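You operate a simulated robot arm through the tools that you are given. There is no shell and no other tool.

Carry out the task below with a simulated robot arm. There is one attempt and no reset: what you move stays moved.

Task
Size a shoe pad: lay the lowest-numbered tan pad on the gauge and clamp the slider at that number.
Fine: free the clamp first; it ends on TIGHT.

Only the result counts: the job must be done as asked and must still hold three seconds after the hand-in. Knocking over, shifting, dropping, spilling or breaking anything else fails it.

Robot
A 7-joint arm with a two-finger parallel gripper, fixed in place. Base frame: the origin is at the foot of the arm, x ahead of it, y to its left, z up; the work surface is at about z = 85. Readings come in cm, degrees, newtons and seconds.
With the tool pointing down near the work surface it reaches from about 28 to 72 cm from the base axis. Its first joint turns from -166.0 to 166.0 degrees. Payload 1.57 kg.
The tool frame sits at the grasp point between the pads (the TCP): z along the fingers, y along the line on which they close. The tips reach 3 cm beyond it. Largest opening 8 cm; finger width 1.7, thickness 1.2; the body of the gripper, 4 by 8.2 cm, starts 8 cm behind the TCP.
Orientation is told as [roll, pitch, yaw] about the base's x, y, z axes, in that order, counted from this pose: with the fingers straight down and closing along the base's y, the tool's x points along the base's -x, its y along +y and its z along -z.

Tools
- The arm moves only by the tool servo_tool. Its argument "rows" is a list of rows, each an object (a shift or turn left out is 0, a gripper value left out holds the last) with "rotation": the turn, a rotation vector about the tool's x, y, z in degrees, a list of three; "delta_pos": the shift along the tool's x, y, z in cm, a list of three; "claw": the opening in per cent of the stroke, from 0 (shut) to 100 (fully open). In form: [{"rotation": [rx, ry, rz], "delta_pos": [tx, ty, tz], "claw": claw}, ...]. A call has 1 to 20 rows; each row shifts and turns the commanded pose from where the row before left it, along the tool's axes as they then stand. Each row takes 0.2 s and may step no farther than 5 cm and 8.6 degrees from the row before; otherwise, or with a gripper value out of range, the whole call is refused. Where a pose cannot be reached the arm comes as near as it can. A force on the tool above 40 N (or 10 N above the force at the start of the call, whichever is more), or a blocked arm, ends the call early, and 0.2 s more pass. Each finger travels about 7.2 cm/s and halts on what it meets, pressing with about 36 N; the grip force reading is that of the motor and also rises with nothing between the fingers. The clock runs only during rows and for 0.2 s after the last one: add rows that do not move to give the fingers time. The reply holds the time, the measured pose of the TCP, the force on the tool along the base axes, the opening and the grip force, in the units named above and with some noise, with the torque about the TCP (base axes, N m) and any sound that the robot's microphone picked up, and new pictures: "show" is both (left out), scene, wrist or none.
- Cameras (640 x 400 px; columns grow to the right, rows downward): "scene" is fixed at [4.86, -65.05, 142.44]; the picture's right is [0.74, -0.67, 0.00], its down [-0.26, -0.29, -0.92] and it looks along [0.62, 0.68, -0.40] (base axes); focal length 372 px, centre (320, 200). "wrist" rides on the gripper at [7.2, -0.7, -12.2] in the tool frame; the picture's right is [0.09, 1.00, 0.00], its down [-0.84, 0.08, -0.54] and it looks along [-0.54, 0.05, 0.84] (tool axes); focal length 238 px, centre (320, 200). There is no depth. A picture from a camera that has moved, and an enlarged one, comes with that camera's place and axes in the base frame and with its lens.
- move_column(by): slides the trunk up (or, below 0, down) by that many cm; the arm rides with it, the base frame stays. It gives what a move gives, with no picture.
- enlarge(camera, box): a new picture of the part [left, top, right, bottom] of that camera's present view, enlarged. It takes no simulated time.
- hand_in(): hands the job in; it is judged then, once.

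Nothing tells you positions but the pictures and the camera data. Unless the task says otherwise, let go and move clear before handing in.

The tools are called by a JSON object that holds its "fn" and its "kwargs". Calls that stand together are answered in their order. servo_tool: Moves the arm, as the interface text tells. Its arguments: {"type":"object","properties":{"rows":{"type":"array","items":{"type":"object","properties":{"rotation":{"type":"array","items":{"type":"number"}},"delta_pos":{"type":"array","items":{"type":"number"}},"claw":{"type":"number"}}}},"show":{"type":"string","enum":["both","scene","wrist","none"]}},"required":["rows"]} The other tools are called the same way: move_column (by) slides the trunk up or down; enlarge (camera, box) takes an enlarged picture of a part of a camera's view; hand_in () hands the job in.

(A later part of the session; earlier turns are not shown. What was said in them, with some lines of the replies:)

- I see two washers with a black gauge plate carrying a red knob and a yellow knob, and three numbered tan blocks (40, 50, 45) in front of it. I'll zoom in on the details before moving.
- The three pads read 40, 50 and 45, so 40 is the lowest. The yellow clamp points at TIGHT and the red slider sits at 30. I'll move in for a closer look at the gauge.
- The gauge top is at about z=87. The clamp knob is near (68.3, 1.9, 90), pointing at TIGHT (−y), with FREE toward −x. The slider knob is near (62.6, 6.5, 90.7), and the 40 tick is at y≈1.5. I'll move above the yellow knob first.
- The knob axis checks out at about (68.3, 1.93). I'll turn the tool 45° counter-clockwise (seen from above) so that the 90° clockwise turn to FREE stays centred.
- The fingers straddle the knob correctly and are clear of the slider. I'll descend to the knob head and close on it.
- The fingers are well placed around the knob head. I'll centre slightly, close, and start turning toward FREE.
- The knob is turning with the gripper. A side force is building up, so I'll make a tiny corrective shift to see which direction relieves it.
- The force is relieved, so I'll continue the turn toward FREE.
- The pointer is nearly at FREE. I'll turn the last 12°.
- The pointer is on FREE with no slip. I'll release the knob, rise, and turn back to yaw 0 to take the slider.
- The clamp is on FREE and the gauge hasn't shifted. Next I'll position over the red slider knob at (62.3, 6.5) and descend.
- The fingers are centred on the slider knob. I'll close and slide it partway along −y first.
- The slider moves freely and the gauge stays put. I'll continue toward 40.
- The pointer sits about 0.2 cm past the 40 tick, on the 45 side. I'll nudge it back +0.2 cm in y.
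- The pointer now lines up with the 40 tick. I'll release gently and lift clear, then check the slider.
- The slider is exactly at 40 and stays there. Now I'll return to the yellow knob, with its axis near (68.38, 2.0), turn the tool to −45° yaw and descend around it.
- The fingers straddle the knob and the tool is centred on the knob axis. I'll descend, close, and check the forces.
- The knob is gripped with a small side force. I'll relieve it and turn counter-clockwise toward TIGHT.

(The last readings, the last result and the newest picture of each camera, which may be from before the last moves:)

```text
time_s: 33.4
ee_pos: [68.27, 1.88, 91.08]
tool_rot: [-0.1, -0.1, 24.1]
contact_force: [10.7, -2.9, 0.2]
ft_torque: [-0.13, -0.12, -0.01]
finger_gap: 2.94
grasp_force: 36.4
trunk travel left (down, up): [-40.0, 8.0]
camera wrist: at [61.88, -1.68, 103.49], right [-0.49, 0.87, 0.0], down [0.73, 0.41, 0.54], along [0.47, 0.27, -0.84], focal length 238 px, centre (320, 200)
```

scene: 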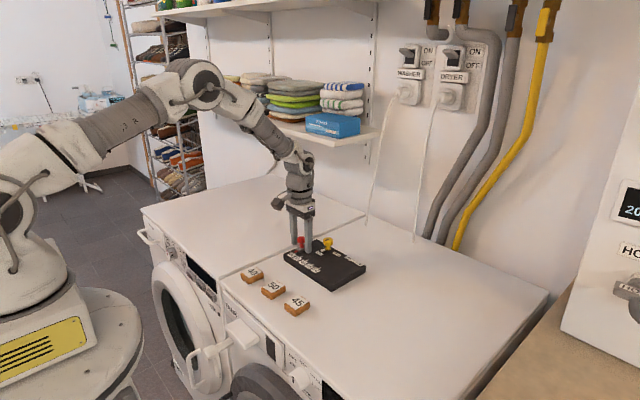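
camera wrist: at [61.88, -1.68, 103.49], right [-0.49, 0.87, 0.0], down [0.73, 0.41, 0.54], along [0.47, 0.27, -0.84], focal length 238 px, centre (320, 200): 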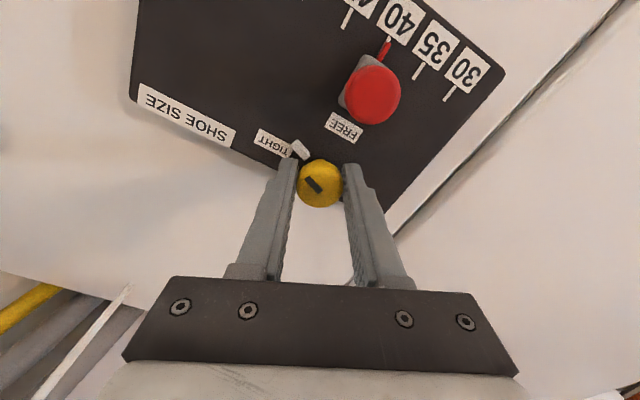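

{"fn": "servo_tool", "kwargs": {"rows": [{"delta_pos": [-0.13, -0.11, 0]}, {}, {"rotation": [0, 0, -7]}, {"rotation": [0, 0, -7]}, {"rotation": [0, 0, -7]}, {}], "show": "wrist"}}

{"fn": "enlarge", "kwargs": {"camera": "wrist", "box": [240, 80, 400, 220]}}

```text
time_s: 34.8
ee_pos: [68.23, 1.77, 91.17]
tool_rot: [0.0, -0.1, 45.2]
contact_force: [-1.0, -3.5, 2.4]
ft_torque: [-0.58, 0.5, -0.09]
finger_gap: 2.92
grasp_force: 35.8
trunk travel left (down, up): [-40.0, 8.0]
camera wrist: at [63.65, -3.76, 103.51], right [-0.77, 0.64, 0.0], down [0.54, 0.65, 0.54], along [0.35, 0.42, -0.84], focal length 238 px, centre (320, 200)
```

wrist: 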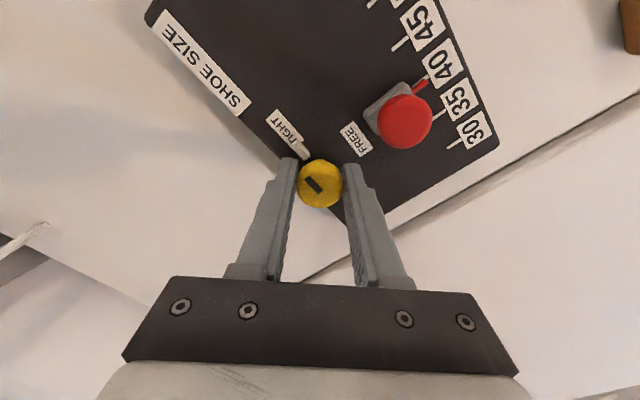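

```text
2.86 times, centred on (320, 150) of wrist
camera zoom: at [63.65, -3.76, 103.51], right [-0.77, 0.64, 0.0], down [0.54, 0.65, 0.54], along [0.35, 0.42, -0.84], focal length 681 px, centre (320, 343)
```

zoom: 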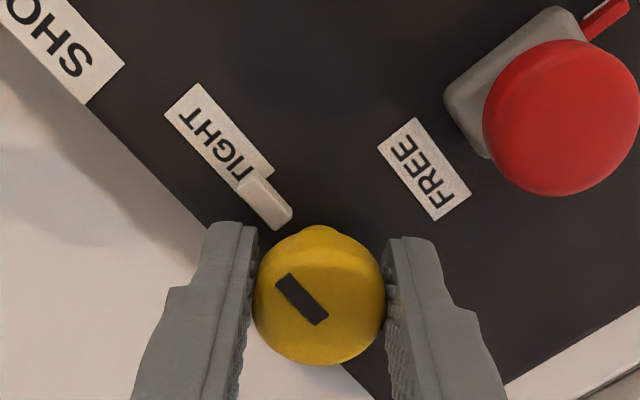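

The pointer is back on TIGHT. I'll turn another 3° to make sure it's seated, watching the torque.

{"fn": "servo_tool", "kwargs": {"rows": [{"rotation": [0, 0, -1.5]}, {"rotation": [0, 0, -1.5]}, {}, {}], "show": "wrist"}}

{"fn": "enlarge", "kwargs": {"camera": "wrist", "box": [240, 80, 400, 220]}}

```text
time_s: 35.8
ee_pos: [68.49, 1.88, 91.15]
tool_rot: [0.0, 0.1, 48.0]
contact_force: [-0.1, -5.9, 0.1]
ft_torque: [0.12, -0.19, -0.41]
finger_gap: 2.93
grasp_force: 36.4
trunk travel left (down, up): [-40.0, 8.0]
camera wrist: at [63.97, -3.97, 103.5], right [-0.8, 0.6, 0.0], down [0.5, 0.67, 0.54], along [0.32, 0.43, -0.84], focal length 238 px, centre (320, 200)
```

wrist: 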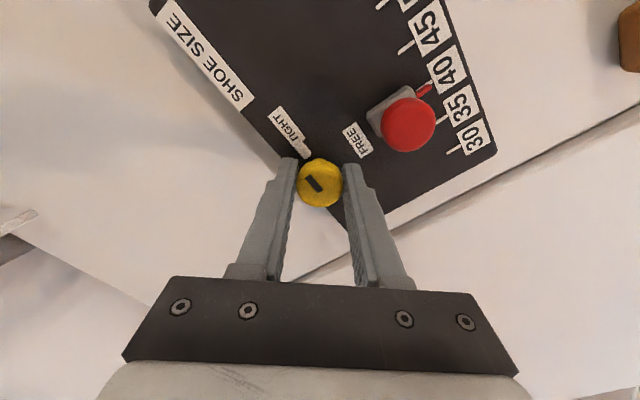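

```text
2.86 times, centred on (320, 150) of wrist
camera zoom: at [63.97, -3.97, 103.5], right [-0.8, 0.6, 0.0], down [0.5, 0.67, 0.54], along [0.32, 0.43, -0.84], focal length 681 px, centre (320, 343)
```

zoom: 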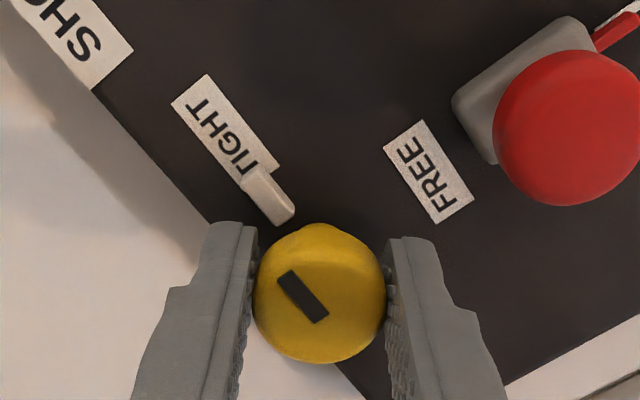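

The torque rose to 0.4 N·m, so the clamp is against its TIGHT stop. I'll unwind the extra turn, release, lift and look.

{"fn": "servo_tool", "kwargs": {"rows": [{"rotation": [0, 0, 2]}, {}, {"claw": 45}, {"claw": 62}, {}, {"delta_pos": [0, 0, -2]}, {"delta_pos": [0, 0, -4]}, {"delta_pos": [0, 0, -4]}, {"rotation": [0, 0, 8.4]}, {"rotation": [0, 0, 8.4]}, {"rotation": [0, 0, 8.4]}, {"rotation": [0, 0, 8.4]}, {"rotation": [0, 0, 8.4]}, {"rotation": [0, 0, 4.1]}, {"delta_pos": [5, 0, 0]}, {"delta_pos": [4, 0, 0]}, {}]}}

{"fn": "enlarge", "kwargs": {"camera": "wrist", "box": [200, 60, 440, 230]}}

{"fn": "enlarge", "kwargs": {"camera": "scene", "box": [270, 215, 380, 300]}}

```text
time_s: 39.4
ee_pos: [59.25, 1.93, 101.15]
tool_rot: [0.0, 0.0, -0.1]
contact_force: [-0.3, 0.2, 0.3]
ft_torque: [0.02, -0.01, 0.02]
finger_gap: 4.96
grasp_force: 0.0
trunk travel left (down, up): [-40.0, 8.0]
camera wrist: at [52.09, 1.22, 113.45], right [-0.09, 1.0, 0.0], down [0.84, 0.08, 0.54], along [0.54, 0.05, -0.84], focal length 238 px, centre (320, 200)
```

scene: 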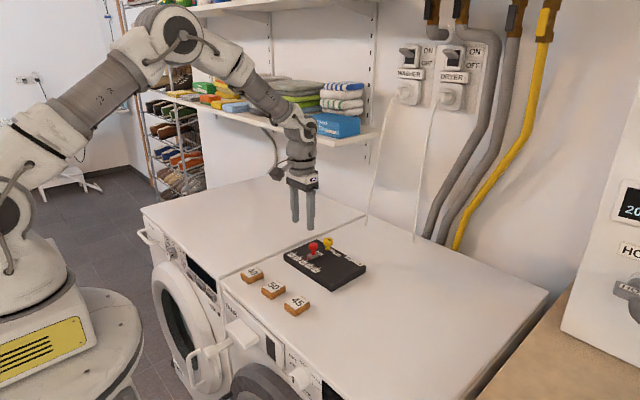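
wrist: 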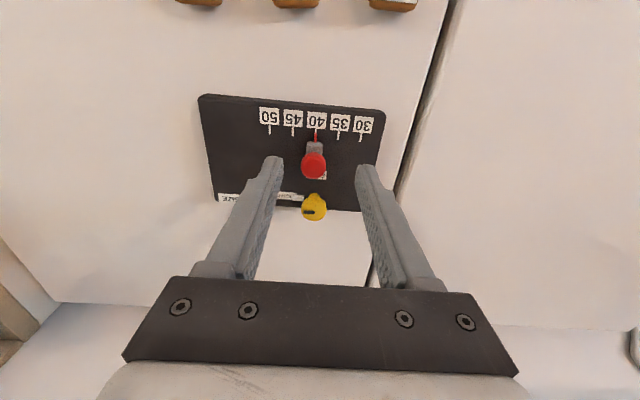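

```text
2.35 times, centred on (320, 145) of wrist
camera zoom: at [52.09, 1.22, 113.45], right [-0.09, 1.0, 0.0], down [0.84, 0.08, 0.54], along [0.54, 0.05, -0.84], focal length 561 px, centre (320, 329)
```

zoom: 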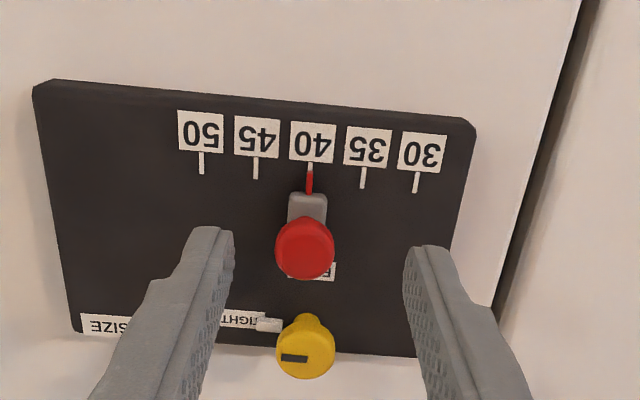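

```text
4.71 times, centred on (325, 258) of scene
camera zoom: at [4.86, -65.05, 142.44], right [0.74, -0.67, 0.0], down [-0.26, -0.29, -0.92], along [0.62, 0.68, -0.4], focal length 1750 px, centre (296, -71)
```

zoom: 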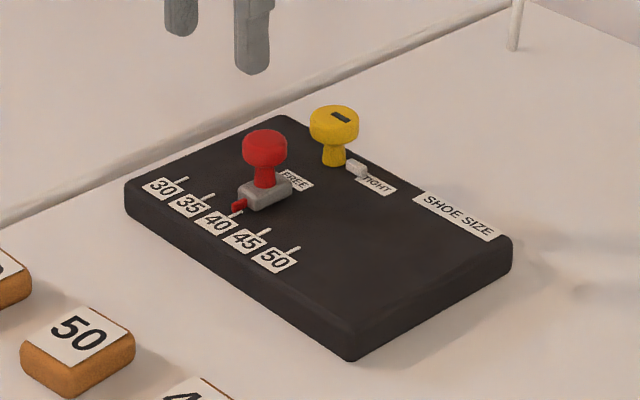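

The slider is at 40 and the clamp is on TIGHT. Next I'll move over pad 40 at about (46.3, 7.3), with the fingers partly open.

{"fn": "servo_tool", "kwargs": {"rows": [{"delta_pos": [3.27, 1.35, 0.25], "claw": 78}, {"delta_pos": [3.27, 1.35, 0.25]}, {"delta_pos": [3.27, 1.35, 0.25]}, {"delta_pos": [3.27, 1.35, 0.25]}, {}, {}]}}

{"fn": "enlarge", "kwargs": {"camera": "wrist", "box": [200, 60, 440, 230]}}

```text
time_s: 40.8
ee_pos: [46.16, 7.27, 100.2]
tool_rot: [-0.1, 0.0, -0.2]
contact_force: [-0.1, -0.5, -0.1]
ft_torque: [0.03, -0.01, 0.0]
finger_gap: 6.24
grasp_force: 0.0
trunk travel left (down, up): [-40.0, 8.0]
camera wrist: at [38.93, 6.63, 112.54], right [-0.09, 1.0, 0.0], down [0.84, 0.08, 0.54], along [0.54, 0.05, -0.84], focal length 238 px, centre (320, 200)
```

scene: 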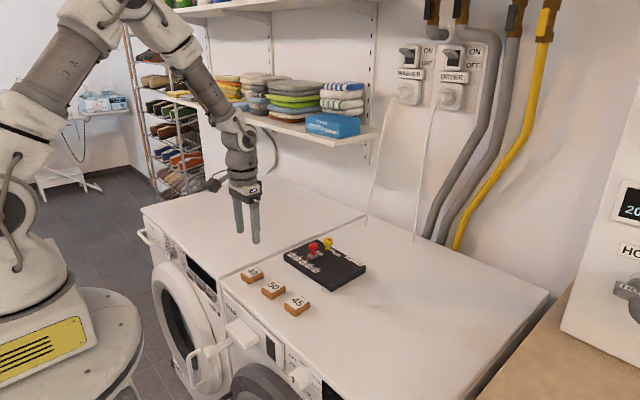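
wrist: 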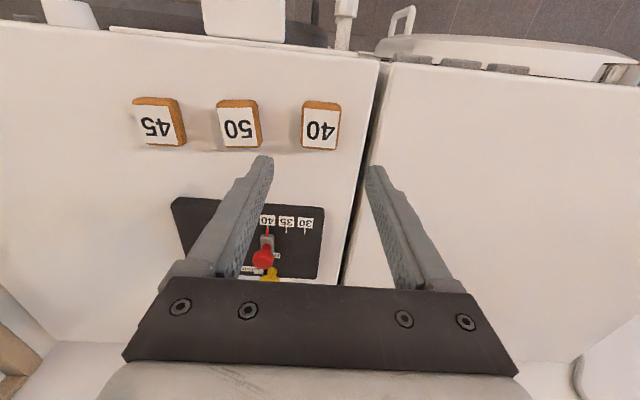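

```text
2.35 times, centred on (320, 145) of wrist
camera zoom: at [38.93, 6.63, 112.54], right [-0.09, 1.0, 0.0], down [0.84, 0.08, 0.54], along [0.54, 0.05, -0.84], focal length 561 px, centre (320, 329)
```

zoom: 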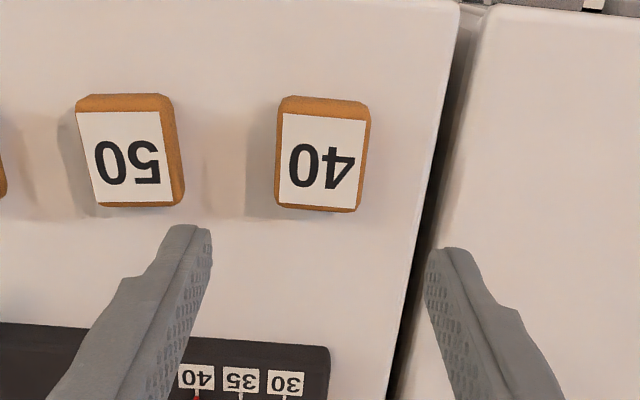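

Pad 40 is centred at about (46.35, 7.33) with essentially no yaw. I'll descend around it in stages.

{"fn": "servo_tool", "kwargs": {"rows": [{"delta_pos": [-0.14, 0.02, 3]}, {"delta_pos": [0, 0, 3]}, {"delta_pos": [0, 0, 2.5]}, {}, {}]}}

{"fn": "enlarge", "kwargs": {"camera": "wrist", "box": [200, 80, 440, 240]}}

{"fn": "enlarge", "kwargs": {"camera": "scene", "box": [210, 210, 320, 310]}}

```text
time_s: 42.0
ee_pos: [46.41, 7.42, 91.59]
tool_rot: [0.0, 0.0, 0.0]
contact_force: [-0.1, -0.3, 0.2]
ft_torque: [0.0, -0.01, -0.01]
finger_gap: 6.24
grasp_force: 0.0
trunk travel left (down, up): [-40.0, 8.0]
camera wrist: at [39.1, 6.76, 103.93], right [-0.09, 1.0, 0.0], down [0.84, 0.08, 0.54], along [0.54, 0.05, -0.84], focal length 238 px, centre (320, 200)
```

scene: 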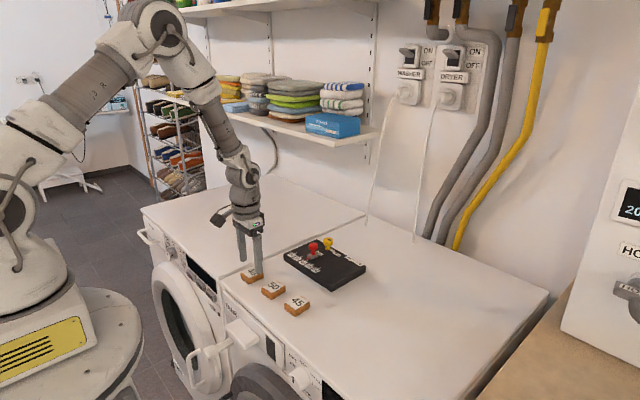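
wrist: 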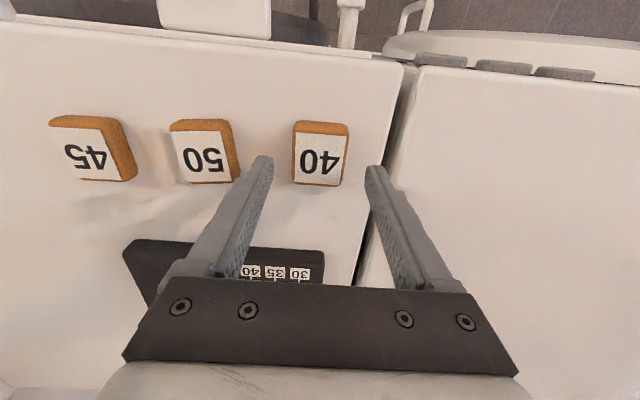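

```text
2.50 times, centred on (320, 160) of wrist
camera zoom: at [39.1, 6.76, 103.93], right [-0.09, 1.0, 0.0], down [0.84, 0.08, 0.54], along [0.54, 0.05, -0.84], focal length 596 px, centre (320, 300)
```

zoom: 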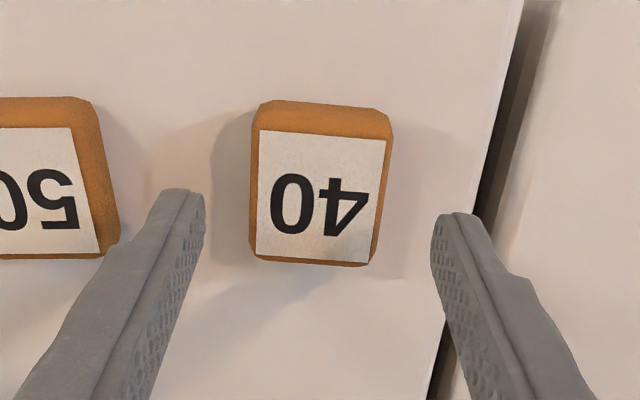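

```text
4.00 times, centred on (265, 260) of scene
camera zoom: at [4.86, -65.05, 142.44], right [0.74, -0.67, 0.0], down [-0.26, -0.29, -0.92], along [0.62, 0.68, -0.4], focal length 1487 px, centre (540, -40)
```

zoom: 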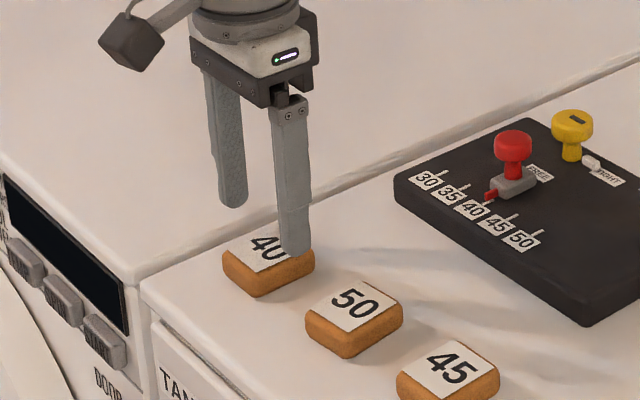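

{"fn": "servo_tool", "kwargs": {"rows": [{"delta_pos": [0, -0.06, 1.5]}, {"delta_pos": [0, 0, 1]}, {"delta_pos": [0, 0, 0.5]}, {}, {}]}}

{"fn": "enlarge", "kwargs": {"camera": "wrist", "box": [200, 100, 440, 240]}}

{"fn": "enlarge", "kwargs": {"camera": "scene", "box": [210, 210, 320, 310]}}

```text
time_s: 43.2
ee_pos: [46.3, 7.27, 88.56]
tool_rot: [-0.1, 0.0, -0.1]
contact_force: [0.3, 0.2, 0.4]
ft_torque: [-0.01, -0.01, 0.03]
finger_gap: 6.25
grasp_force: 0.0
trunk travel left (down, up): [-40.0, 8.0]
camera wrist: at [39.09, 6.59, 100.88], right [-0.09, 1.0, 0.0], down [0.84, 0.08, 0.54], along [0.54, 0.05, -0.84], focal length 238 px, centre (320, 200)
```

scene: 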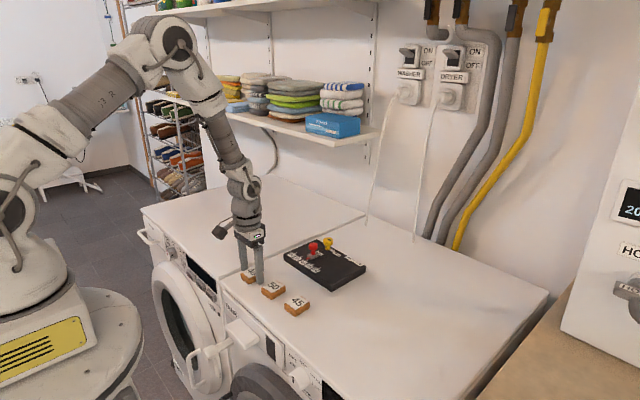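
wrist: 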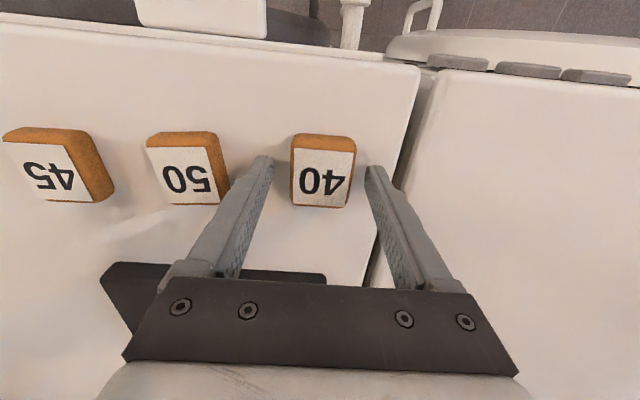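

```text
2.67 times, centred on (320, 170) of wrist
camera zoom: at [39.09, 6.59, 100.88], right [-0.09, 1.0, 0.0], down [0.84, 0.08, 0.54], along [0.54, 0.05, -0.84], focal length 636 px, centre (320, 280)
```

zoom: 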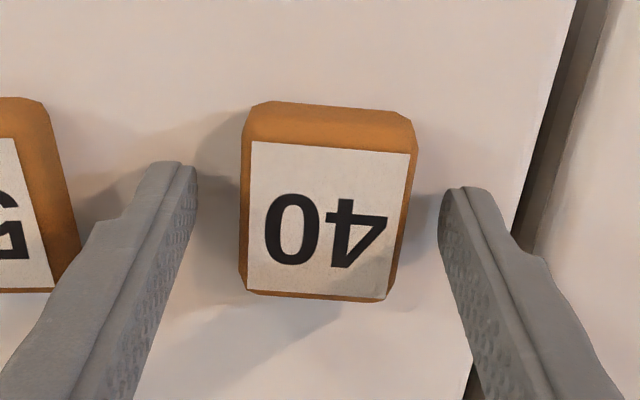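

```text
4.00 times, centred on (265, 260) of scene
camera zoom: at [4.86, -65.05, 142.44], right [0.74, -0.67, 0.0], down [-0.26, -0.29, -0.92], along [0.62, 0.68, -0.4], focal length 1487 px, centre (540, -40)
```

zoom: 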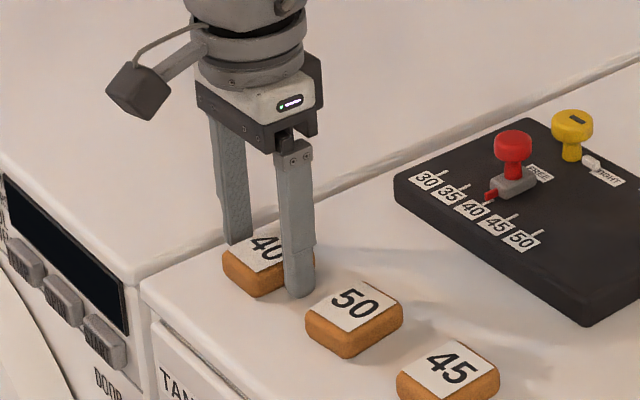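

The tips are just above the surface on both sides of pad 40, clear of pad 50. I'll close.

{"fn": "servo_tool", "kwargs": {"rows": [{"claw": 35}, {"claw": 20}, {"claw": 0}, {}, {}, {}], "show": "wrist"}}

```text
time_s: 44.6
ee_pos: [46.48, 7.24, 88.44]
tool_rot: [-0.1, -0.1, -0.1]
contact_force: [0.2, -0.6, 0.0]
ft_torque: [0.0, -0.02, 0.01]
finger_gap: 4.08
grasp_force: 36.1
trunk travel left (down, up): [-40.0, 8.0]
camera wrist: at [39.09, 6.59, 100.89], right [-0.09, 1.0, 0.0], down [0.84, 0.08, 0.54], along [0.54, 0.05, -0.84], focal length 238 px, centre (320, 200)
```

wrist: 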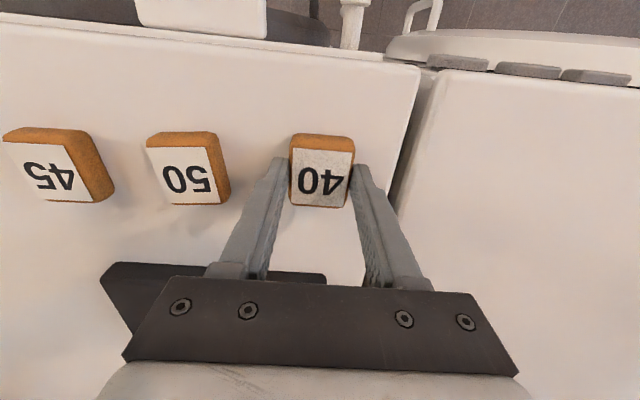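

Pad 40 is gripped with a 4.08 cm gap. I'll lift it and carry it high over to the blank half of the gauge.

{"fn": "servo_tool", "kwargs": {"rows": [{"delta_pos": [0, 0, -1]}, {"delta_pos": [0, 0, -3]}, {"delta_pos": [0, 0, -3]}, {"delta_pos": [0, 0, -3]}, {}, {"delta_pos": [-2.98, -2.25, 0]}, {"delta_pos": [-2.98, -2.25, 0]}, {"delta_pos": [-2.98, -2.25, 0]}, {"delta_pos": [-2.98, -2.25, 0]}, {"delta_pos": [-2.98, -2.25, 0]}, {"delta_pos": [-2.98, -2.25, 0]}, {}, {}]}}

{"fn": "enlarge", "kwargs": {"camera": "wrist", "box": [200, 60, 480, 240]}}

{"fn": "enlarge", "kwargs": {"camera": "scene", "box": [270, 190, 390, 300]}}

```text
time_s: 47.4
ee_pos: [64.36, -6.4, 98.52]
tool_rot: [0.0, 0.0, 0.0]
contact_force: [0.8, 0.1, -1.1]
ft_torque: [0.01, 0.0, -0.04]
finger_gap: 4.08
grasp_force: 36.5
trunk travel left (down, up): [-40.0, 8.0]
camera wrist: at [57.08, -7.06, 110.85], right [-0.09, 1.0, 0.0], down [0.84, 0.08, 0.54], along [0.54, 0.05, -0.84], focal length 238 px, centre (320, 200)
```

scene: 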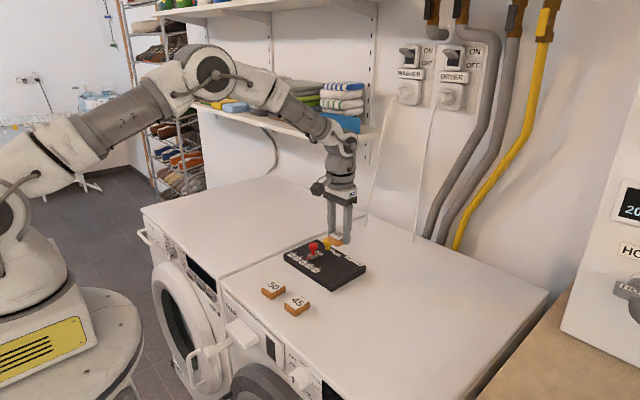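
wrist: 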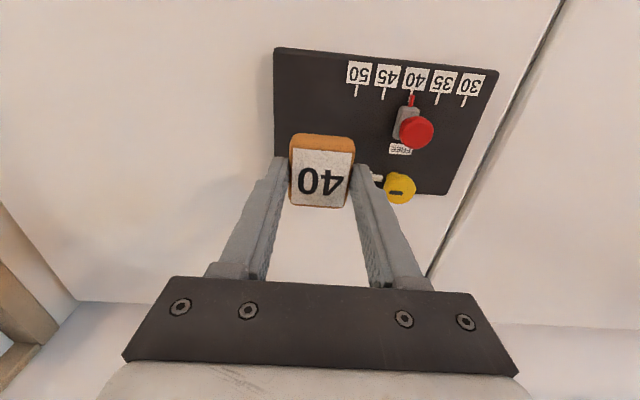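

```text
2.22 times, centred on (340, 150) of wrist
camera zoom: at [57.08, -7.06, 110.85], right [-0.09, 1.0, 0.0], down [0.84, 0.08, 0.54], along [0.54, 0.05, -0.84], focal length 530 px, centre (276, 311)
```

zoom: 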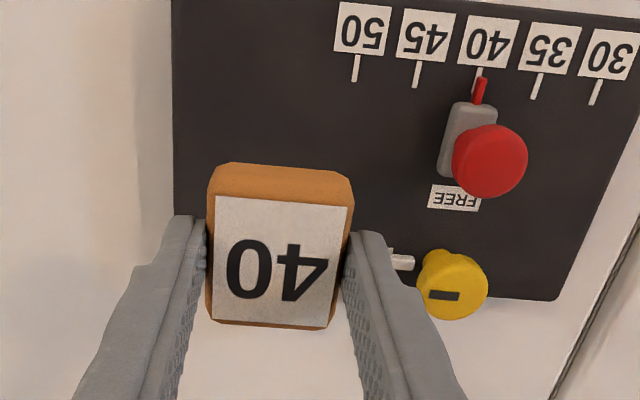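

```text
3.64 times, centred on (330, 245) of scene
camera zoom: at [4.86, -65.05, 142.44], right [0.74, -0.67, 0.0], down [-0.26, -0.29, -0.92], along [0.62, 0.68, -0.4], focal length 1352 px, centre (284, 36)
```

zoom: 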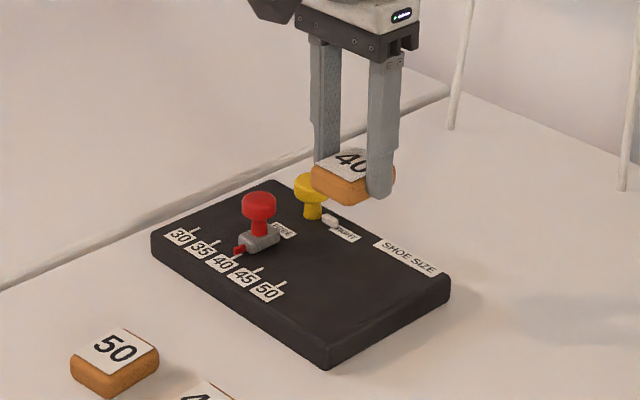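

The pad is directly above the blank area of the gauge at about (64.4, −6.4), clear of the knobs. I'll lower it in stages.

{"fn": "servo_tool", "kwargs": {"rows": [{"delta_pos": [0, 0, 3]}, {"delta_pos": [0, 0, 2.5]}, {"delta_pos": [0, 0, 1]}, {"delta_pos": [0, 0, 0.6]}, {}, {}]}}

{"fn": "enlarge", "kwargs": {"camera": "scene", "box": [270, 190, 390, 300]}}

```text
time_s: 48.8
ee_pos: [64.28, -6.35, 91.44]
tool_rot: [0.0, 0.0, -0.1]
contact_force: [0.1, -0.6, -0.1]
ft_torque: [0.0, -0.05, 0.01]
finger_gap: 4.1
grasp_force: 35.7
trunk travel left (down, up): [-40.0, 8.0]
camera wrist: at [57.04, -7.01, 103.84], right [-0.09, 1.0, 0.0], down [0.84, 0.08, 0.54], along [0.54, 0.05, -0.84], focal length 238 px, centre (320, 200)
```

scene: 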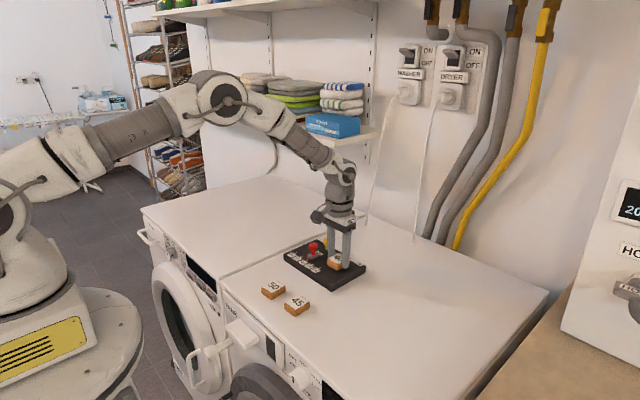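
wrist: 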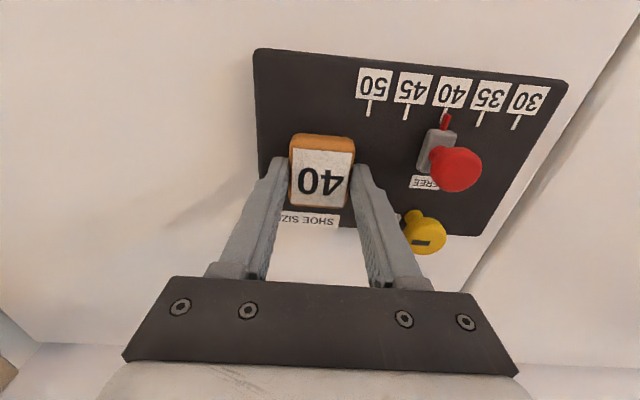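

```text
3.64 times, centred on (330, 245) of scene
camera zoom: at [4.86, -65.05, 142.44], right [0.74, -0.67, 0.0], down [-0.26, -0.29, -0.92], along [0.62, 0.68, -0.4], focal length 1352 px, centre (284, 36)
```

zoom: 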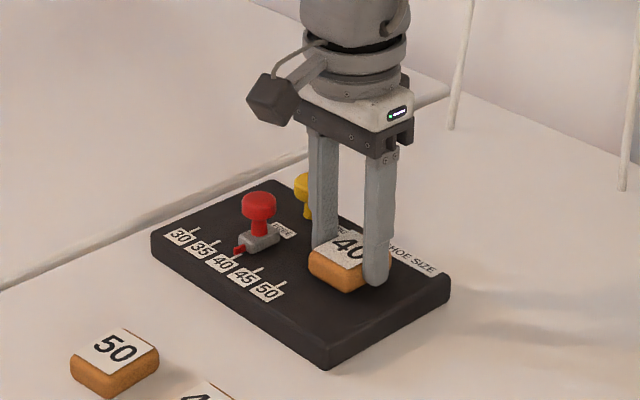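

Close to contact now; no force yet. I'll keep lowering in small steps until the force shows that it has touched.

{"fn": "servo_tool", "kwargs": {"rows": [{"delta_pos": [0, 0, 0.3]}, {"delta_pos": [0, 0, 0.2]}, {}], "show": "none"}}

```text
time_s: 49.6
ee_pos: [64.21, -6.26, 90.95]
tool_rot: [0.0, 0.0, -0.1]
contact_force: [-0.3, -1.3, -0.2]
ft_torque: [-0.04, -0.01, -0.02]
finger_gap: 4.11
grasp_force: 35.2
trunk travel left (down, up): [-40.0, 8.0]
```

{"fn": "servo_tool", "kwargs": {"rows": [{"delta_pos": [0, 0, 0.15]}, {"delta_pos": [0, 0, 0.1]}, {}], "show": "scene"}}

{"fn": "enlarge", "kwargs": {"camera": "scene", "box": [300, 230, 380, 300]}}

```text
time_s: 50.4
ee_pos: [64.3, -6.25, 90.96]
tool_rot: [0.0, -0.1, -0.1]
contact_force: [-3.8, -1.8, 16.0]
ft_torque: [-0.02, 0.28, -0.01]
finger_gap: 4.09
grasp_force: 35.8
trunk travel left (down, up): [-40.0, 8.0]
```

scene: 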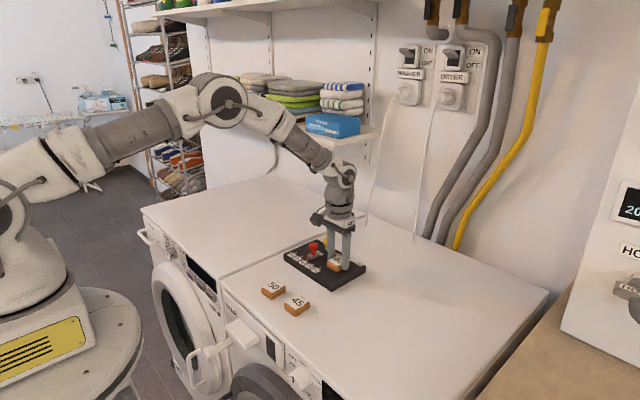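

```text
5.71 times, centred on (340, 265) of scene
camera zoom: at [4.86, -65.05, 142.44], right [0.74, -0.67, 0.0], down [-0.26, -0.29, -0.92], along [0.62, 0.68, -0.4], focal length 2125 px, centre (206, -171)
```

zoom: 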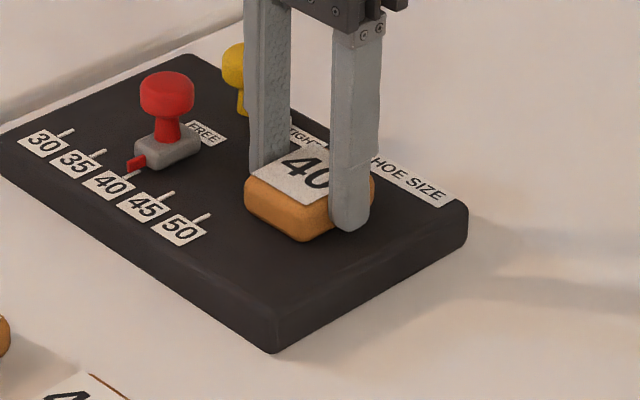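

Contact reads 16 N. I'll back off a touch, open, and lift straight up.

{"fn": "servo_tool", "kwargs": {"rows": [{"delta_pos": [0, 0, -0.15]}, {}, {"claw": 60}, {"claw": 70}, {}, {}, {"delta_pos": [0, 0, -1]}, {"delta_pos": [0, 0, -3]}, {"delta_pos": [0, 0, -4]}, {"delta_pos": [4, 0, -2]}, {"delta_pos": [4, 0, -2]}, {"delta_pos": [4, 0, 0]}, {}, {}]}}

{"fn": "enlarge", "kwargs": {"camera": "wrist", "box": [200, 60, 480, 240]}}

{"fn": "enlarge", "kwargs": {"camera": "scene", "box": [250, 210, 390, 320]}}

```text
time_s: 53.4
ee_pos: [52.16, -6.19, 103.19]
tool_rot: [0.1, -0.1, -0.2]
contact_force: [0.8, -0.5, -0.3]
ft_torque: [-0.01, 0.0, -0.01]
finger_gap: 5.64
grasp_force: 0.0
trunk travel left (down, up): [-40.0, 8.0]
camera wrist: at [44.86, -6.94, 115.45], right [-0.09, 1.0, 0.0], down [0.84, 0.08, 0.54], along [0.54, 0.05, -0.84], focal length 238 px, centre (320, 200)
```

scene: 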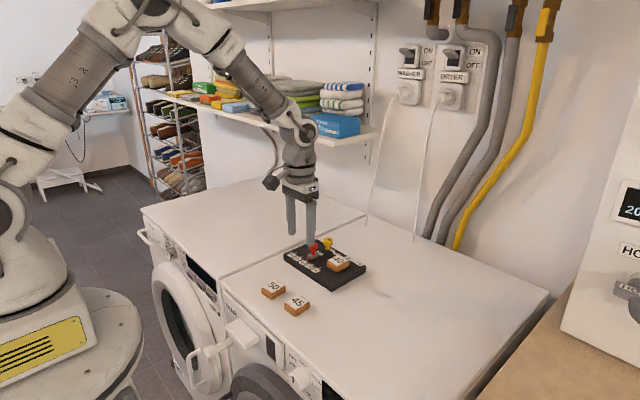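
wrist: 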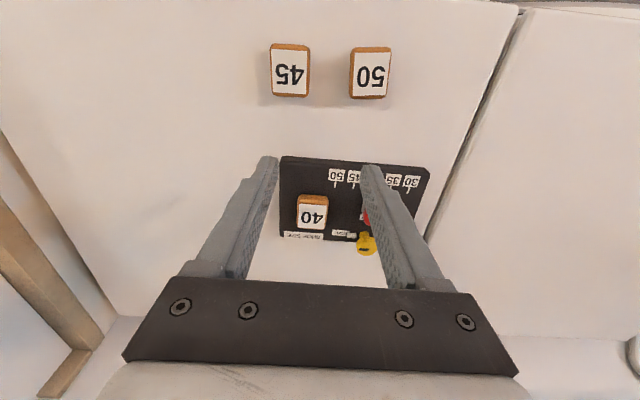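

```text
2.22 times, centred on (340, 150) of wrist
camera zoom: at [44.86, -6.94, 115.45], right [-0.09, 1.0, 0.0], down [0.84, 0.08, 0.54], along [0.54, 0.05, -0.84], focal length 530 px, centre (276, 311)
```

zoom: 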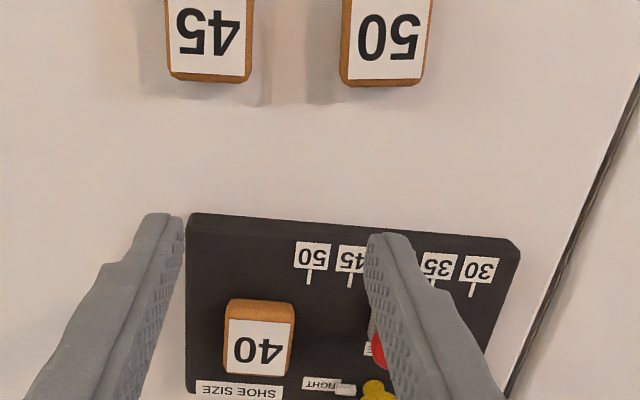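

```text
3.64 times, centred on (320, 265) of scene
camera zoom: at [4.86, -65.05, 142.44], right [0.74, -0.67, 0.0], down [-0.26, -0.29, -0.92], along [0.62, 0.68, -0.4], focal length 1352 px, centre (320, -36)
```

zoom: 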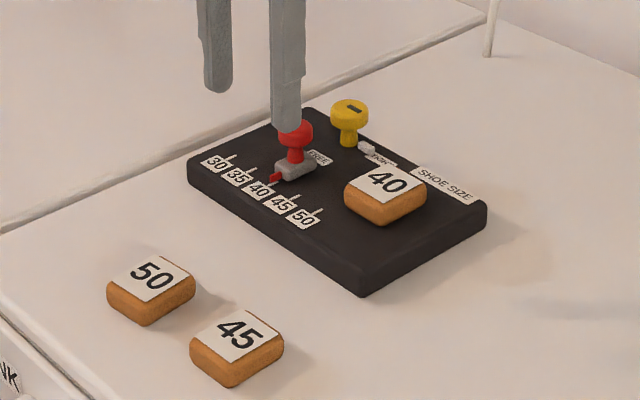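

Pad 40 lies flat on the gauge. I'll retract further and take one last clear look at the slider and clamp.

{"fn": "servo_tool", "kwargs": {"rows": [{"delta_pos": [0.5, 4, -2]}, {"delta_pos": [0.5, 3.7, -2]}, {"claw": 100}, {}, {}]}}

{"fn": "enlarge", "kwargs": {"camera": "wrist", "box": [240, 140, 400, 250]}}

{"fn": "enlarge", "kwargs": {"camera": "scene", "box": [280, 225, 370, 295]}}

```text
time_s: 54.6
ee_pos: [51.05, 1.56, 107.08]
tool_rot: [0.0, 0.0, -0.1]
contact_force: [0.0, -0.6, -0.2]
ft_torque: [0.02, 0.01, -0.01]
finger_gap: 8.01
grasp_force: 0.1
trunk travel left (down, up): [-40.0, 8.0]
camera wrist: at [43.77, 0.92, 119.44], right [-0.09, 1.0, 0.0], down [0.84, 0.08, 0.54], along [0.54, 0.05, -0.84], focal length 238 px, centre (320, 200)
```

scene: 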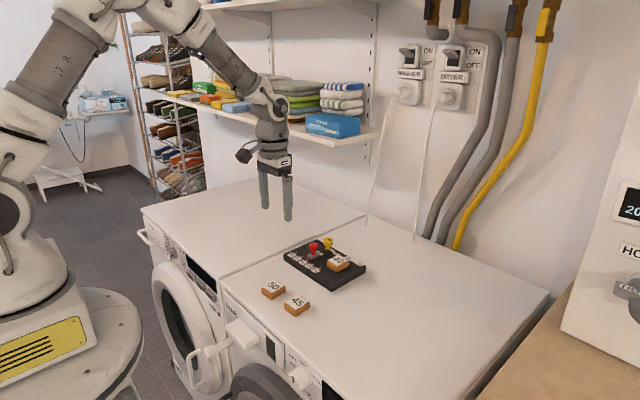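
wrist: 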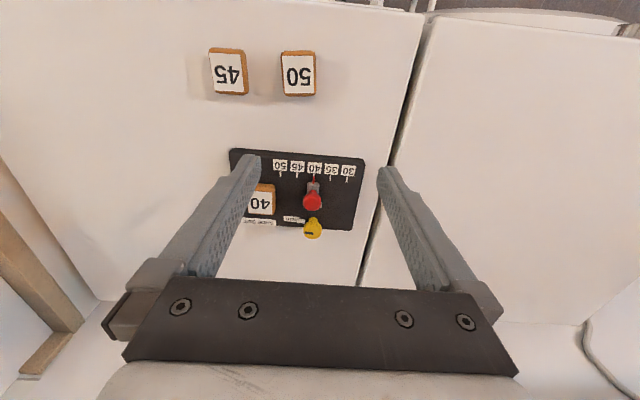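

```text
3.64 times, centred on (320, 195) of wrist
camera zoom: at [43.77, 0.92, 119.44], right [-0.09, 1.0, 0.0], down [0.84, 0.08, 0.54], along [0.54, 0.05, -0.84], focal length 867 px, centre (320, 218)
```

zoom: 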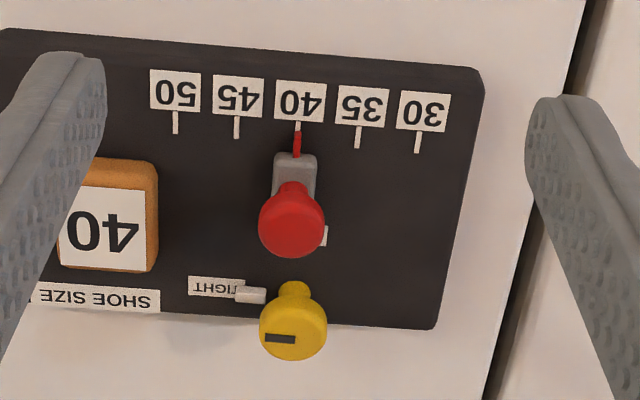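

```text
5.71 times, centred on (325, 260) of scene
camera zoom: at [4.86, -65.05, 142.44], right [0.74, -0.67, 0.0], down [-0.26, -0.29, -0.92], along [0.62, 0.68, -0.4], focal length 2125 px, centre (291, -143)
```

zoom: 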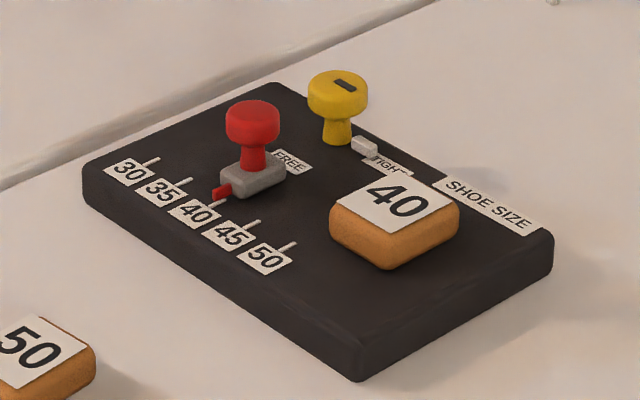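

Pad 40 is resting on the gauge, the slider pointer is on the 40 tick, and the clamp is on TIGHT. The other two pads haven't moved and the arm is clear, so I'm handing in.

{"fn": "hand_in", "kwargs": {}}

```text
The job is handed in.
```

The job is handed in, and the last close-up pictures showed everything as asked:

- **Pad:** the lowest-numbered pad, 40, lies flat on the blank half of the gauge.
- **Slider:** its pointer lines up with the 40 tick, moved there from 30.
- **Clamp:** I freed it before moving the slider, then turned it back to TIGHT, where it came up against its stop.

Pads 45 and 50 and the gauge itself showed no sign of having moved. The gripper was open and clear of everything at hand-in.
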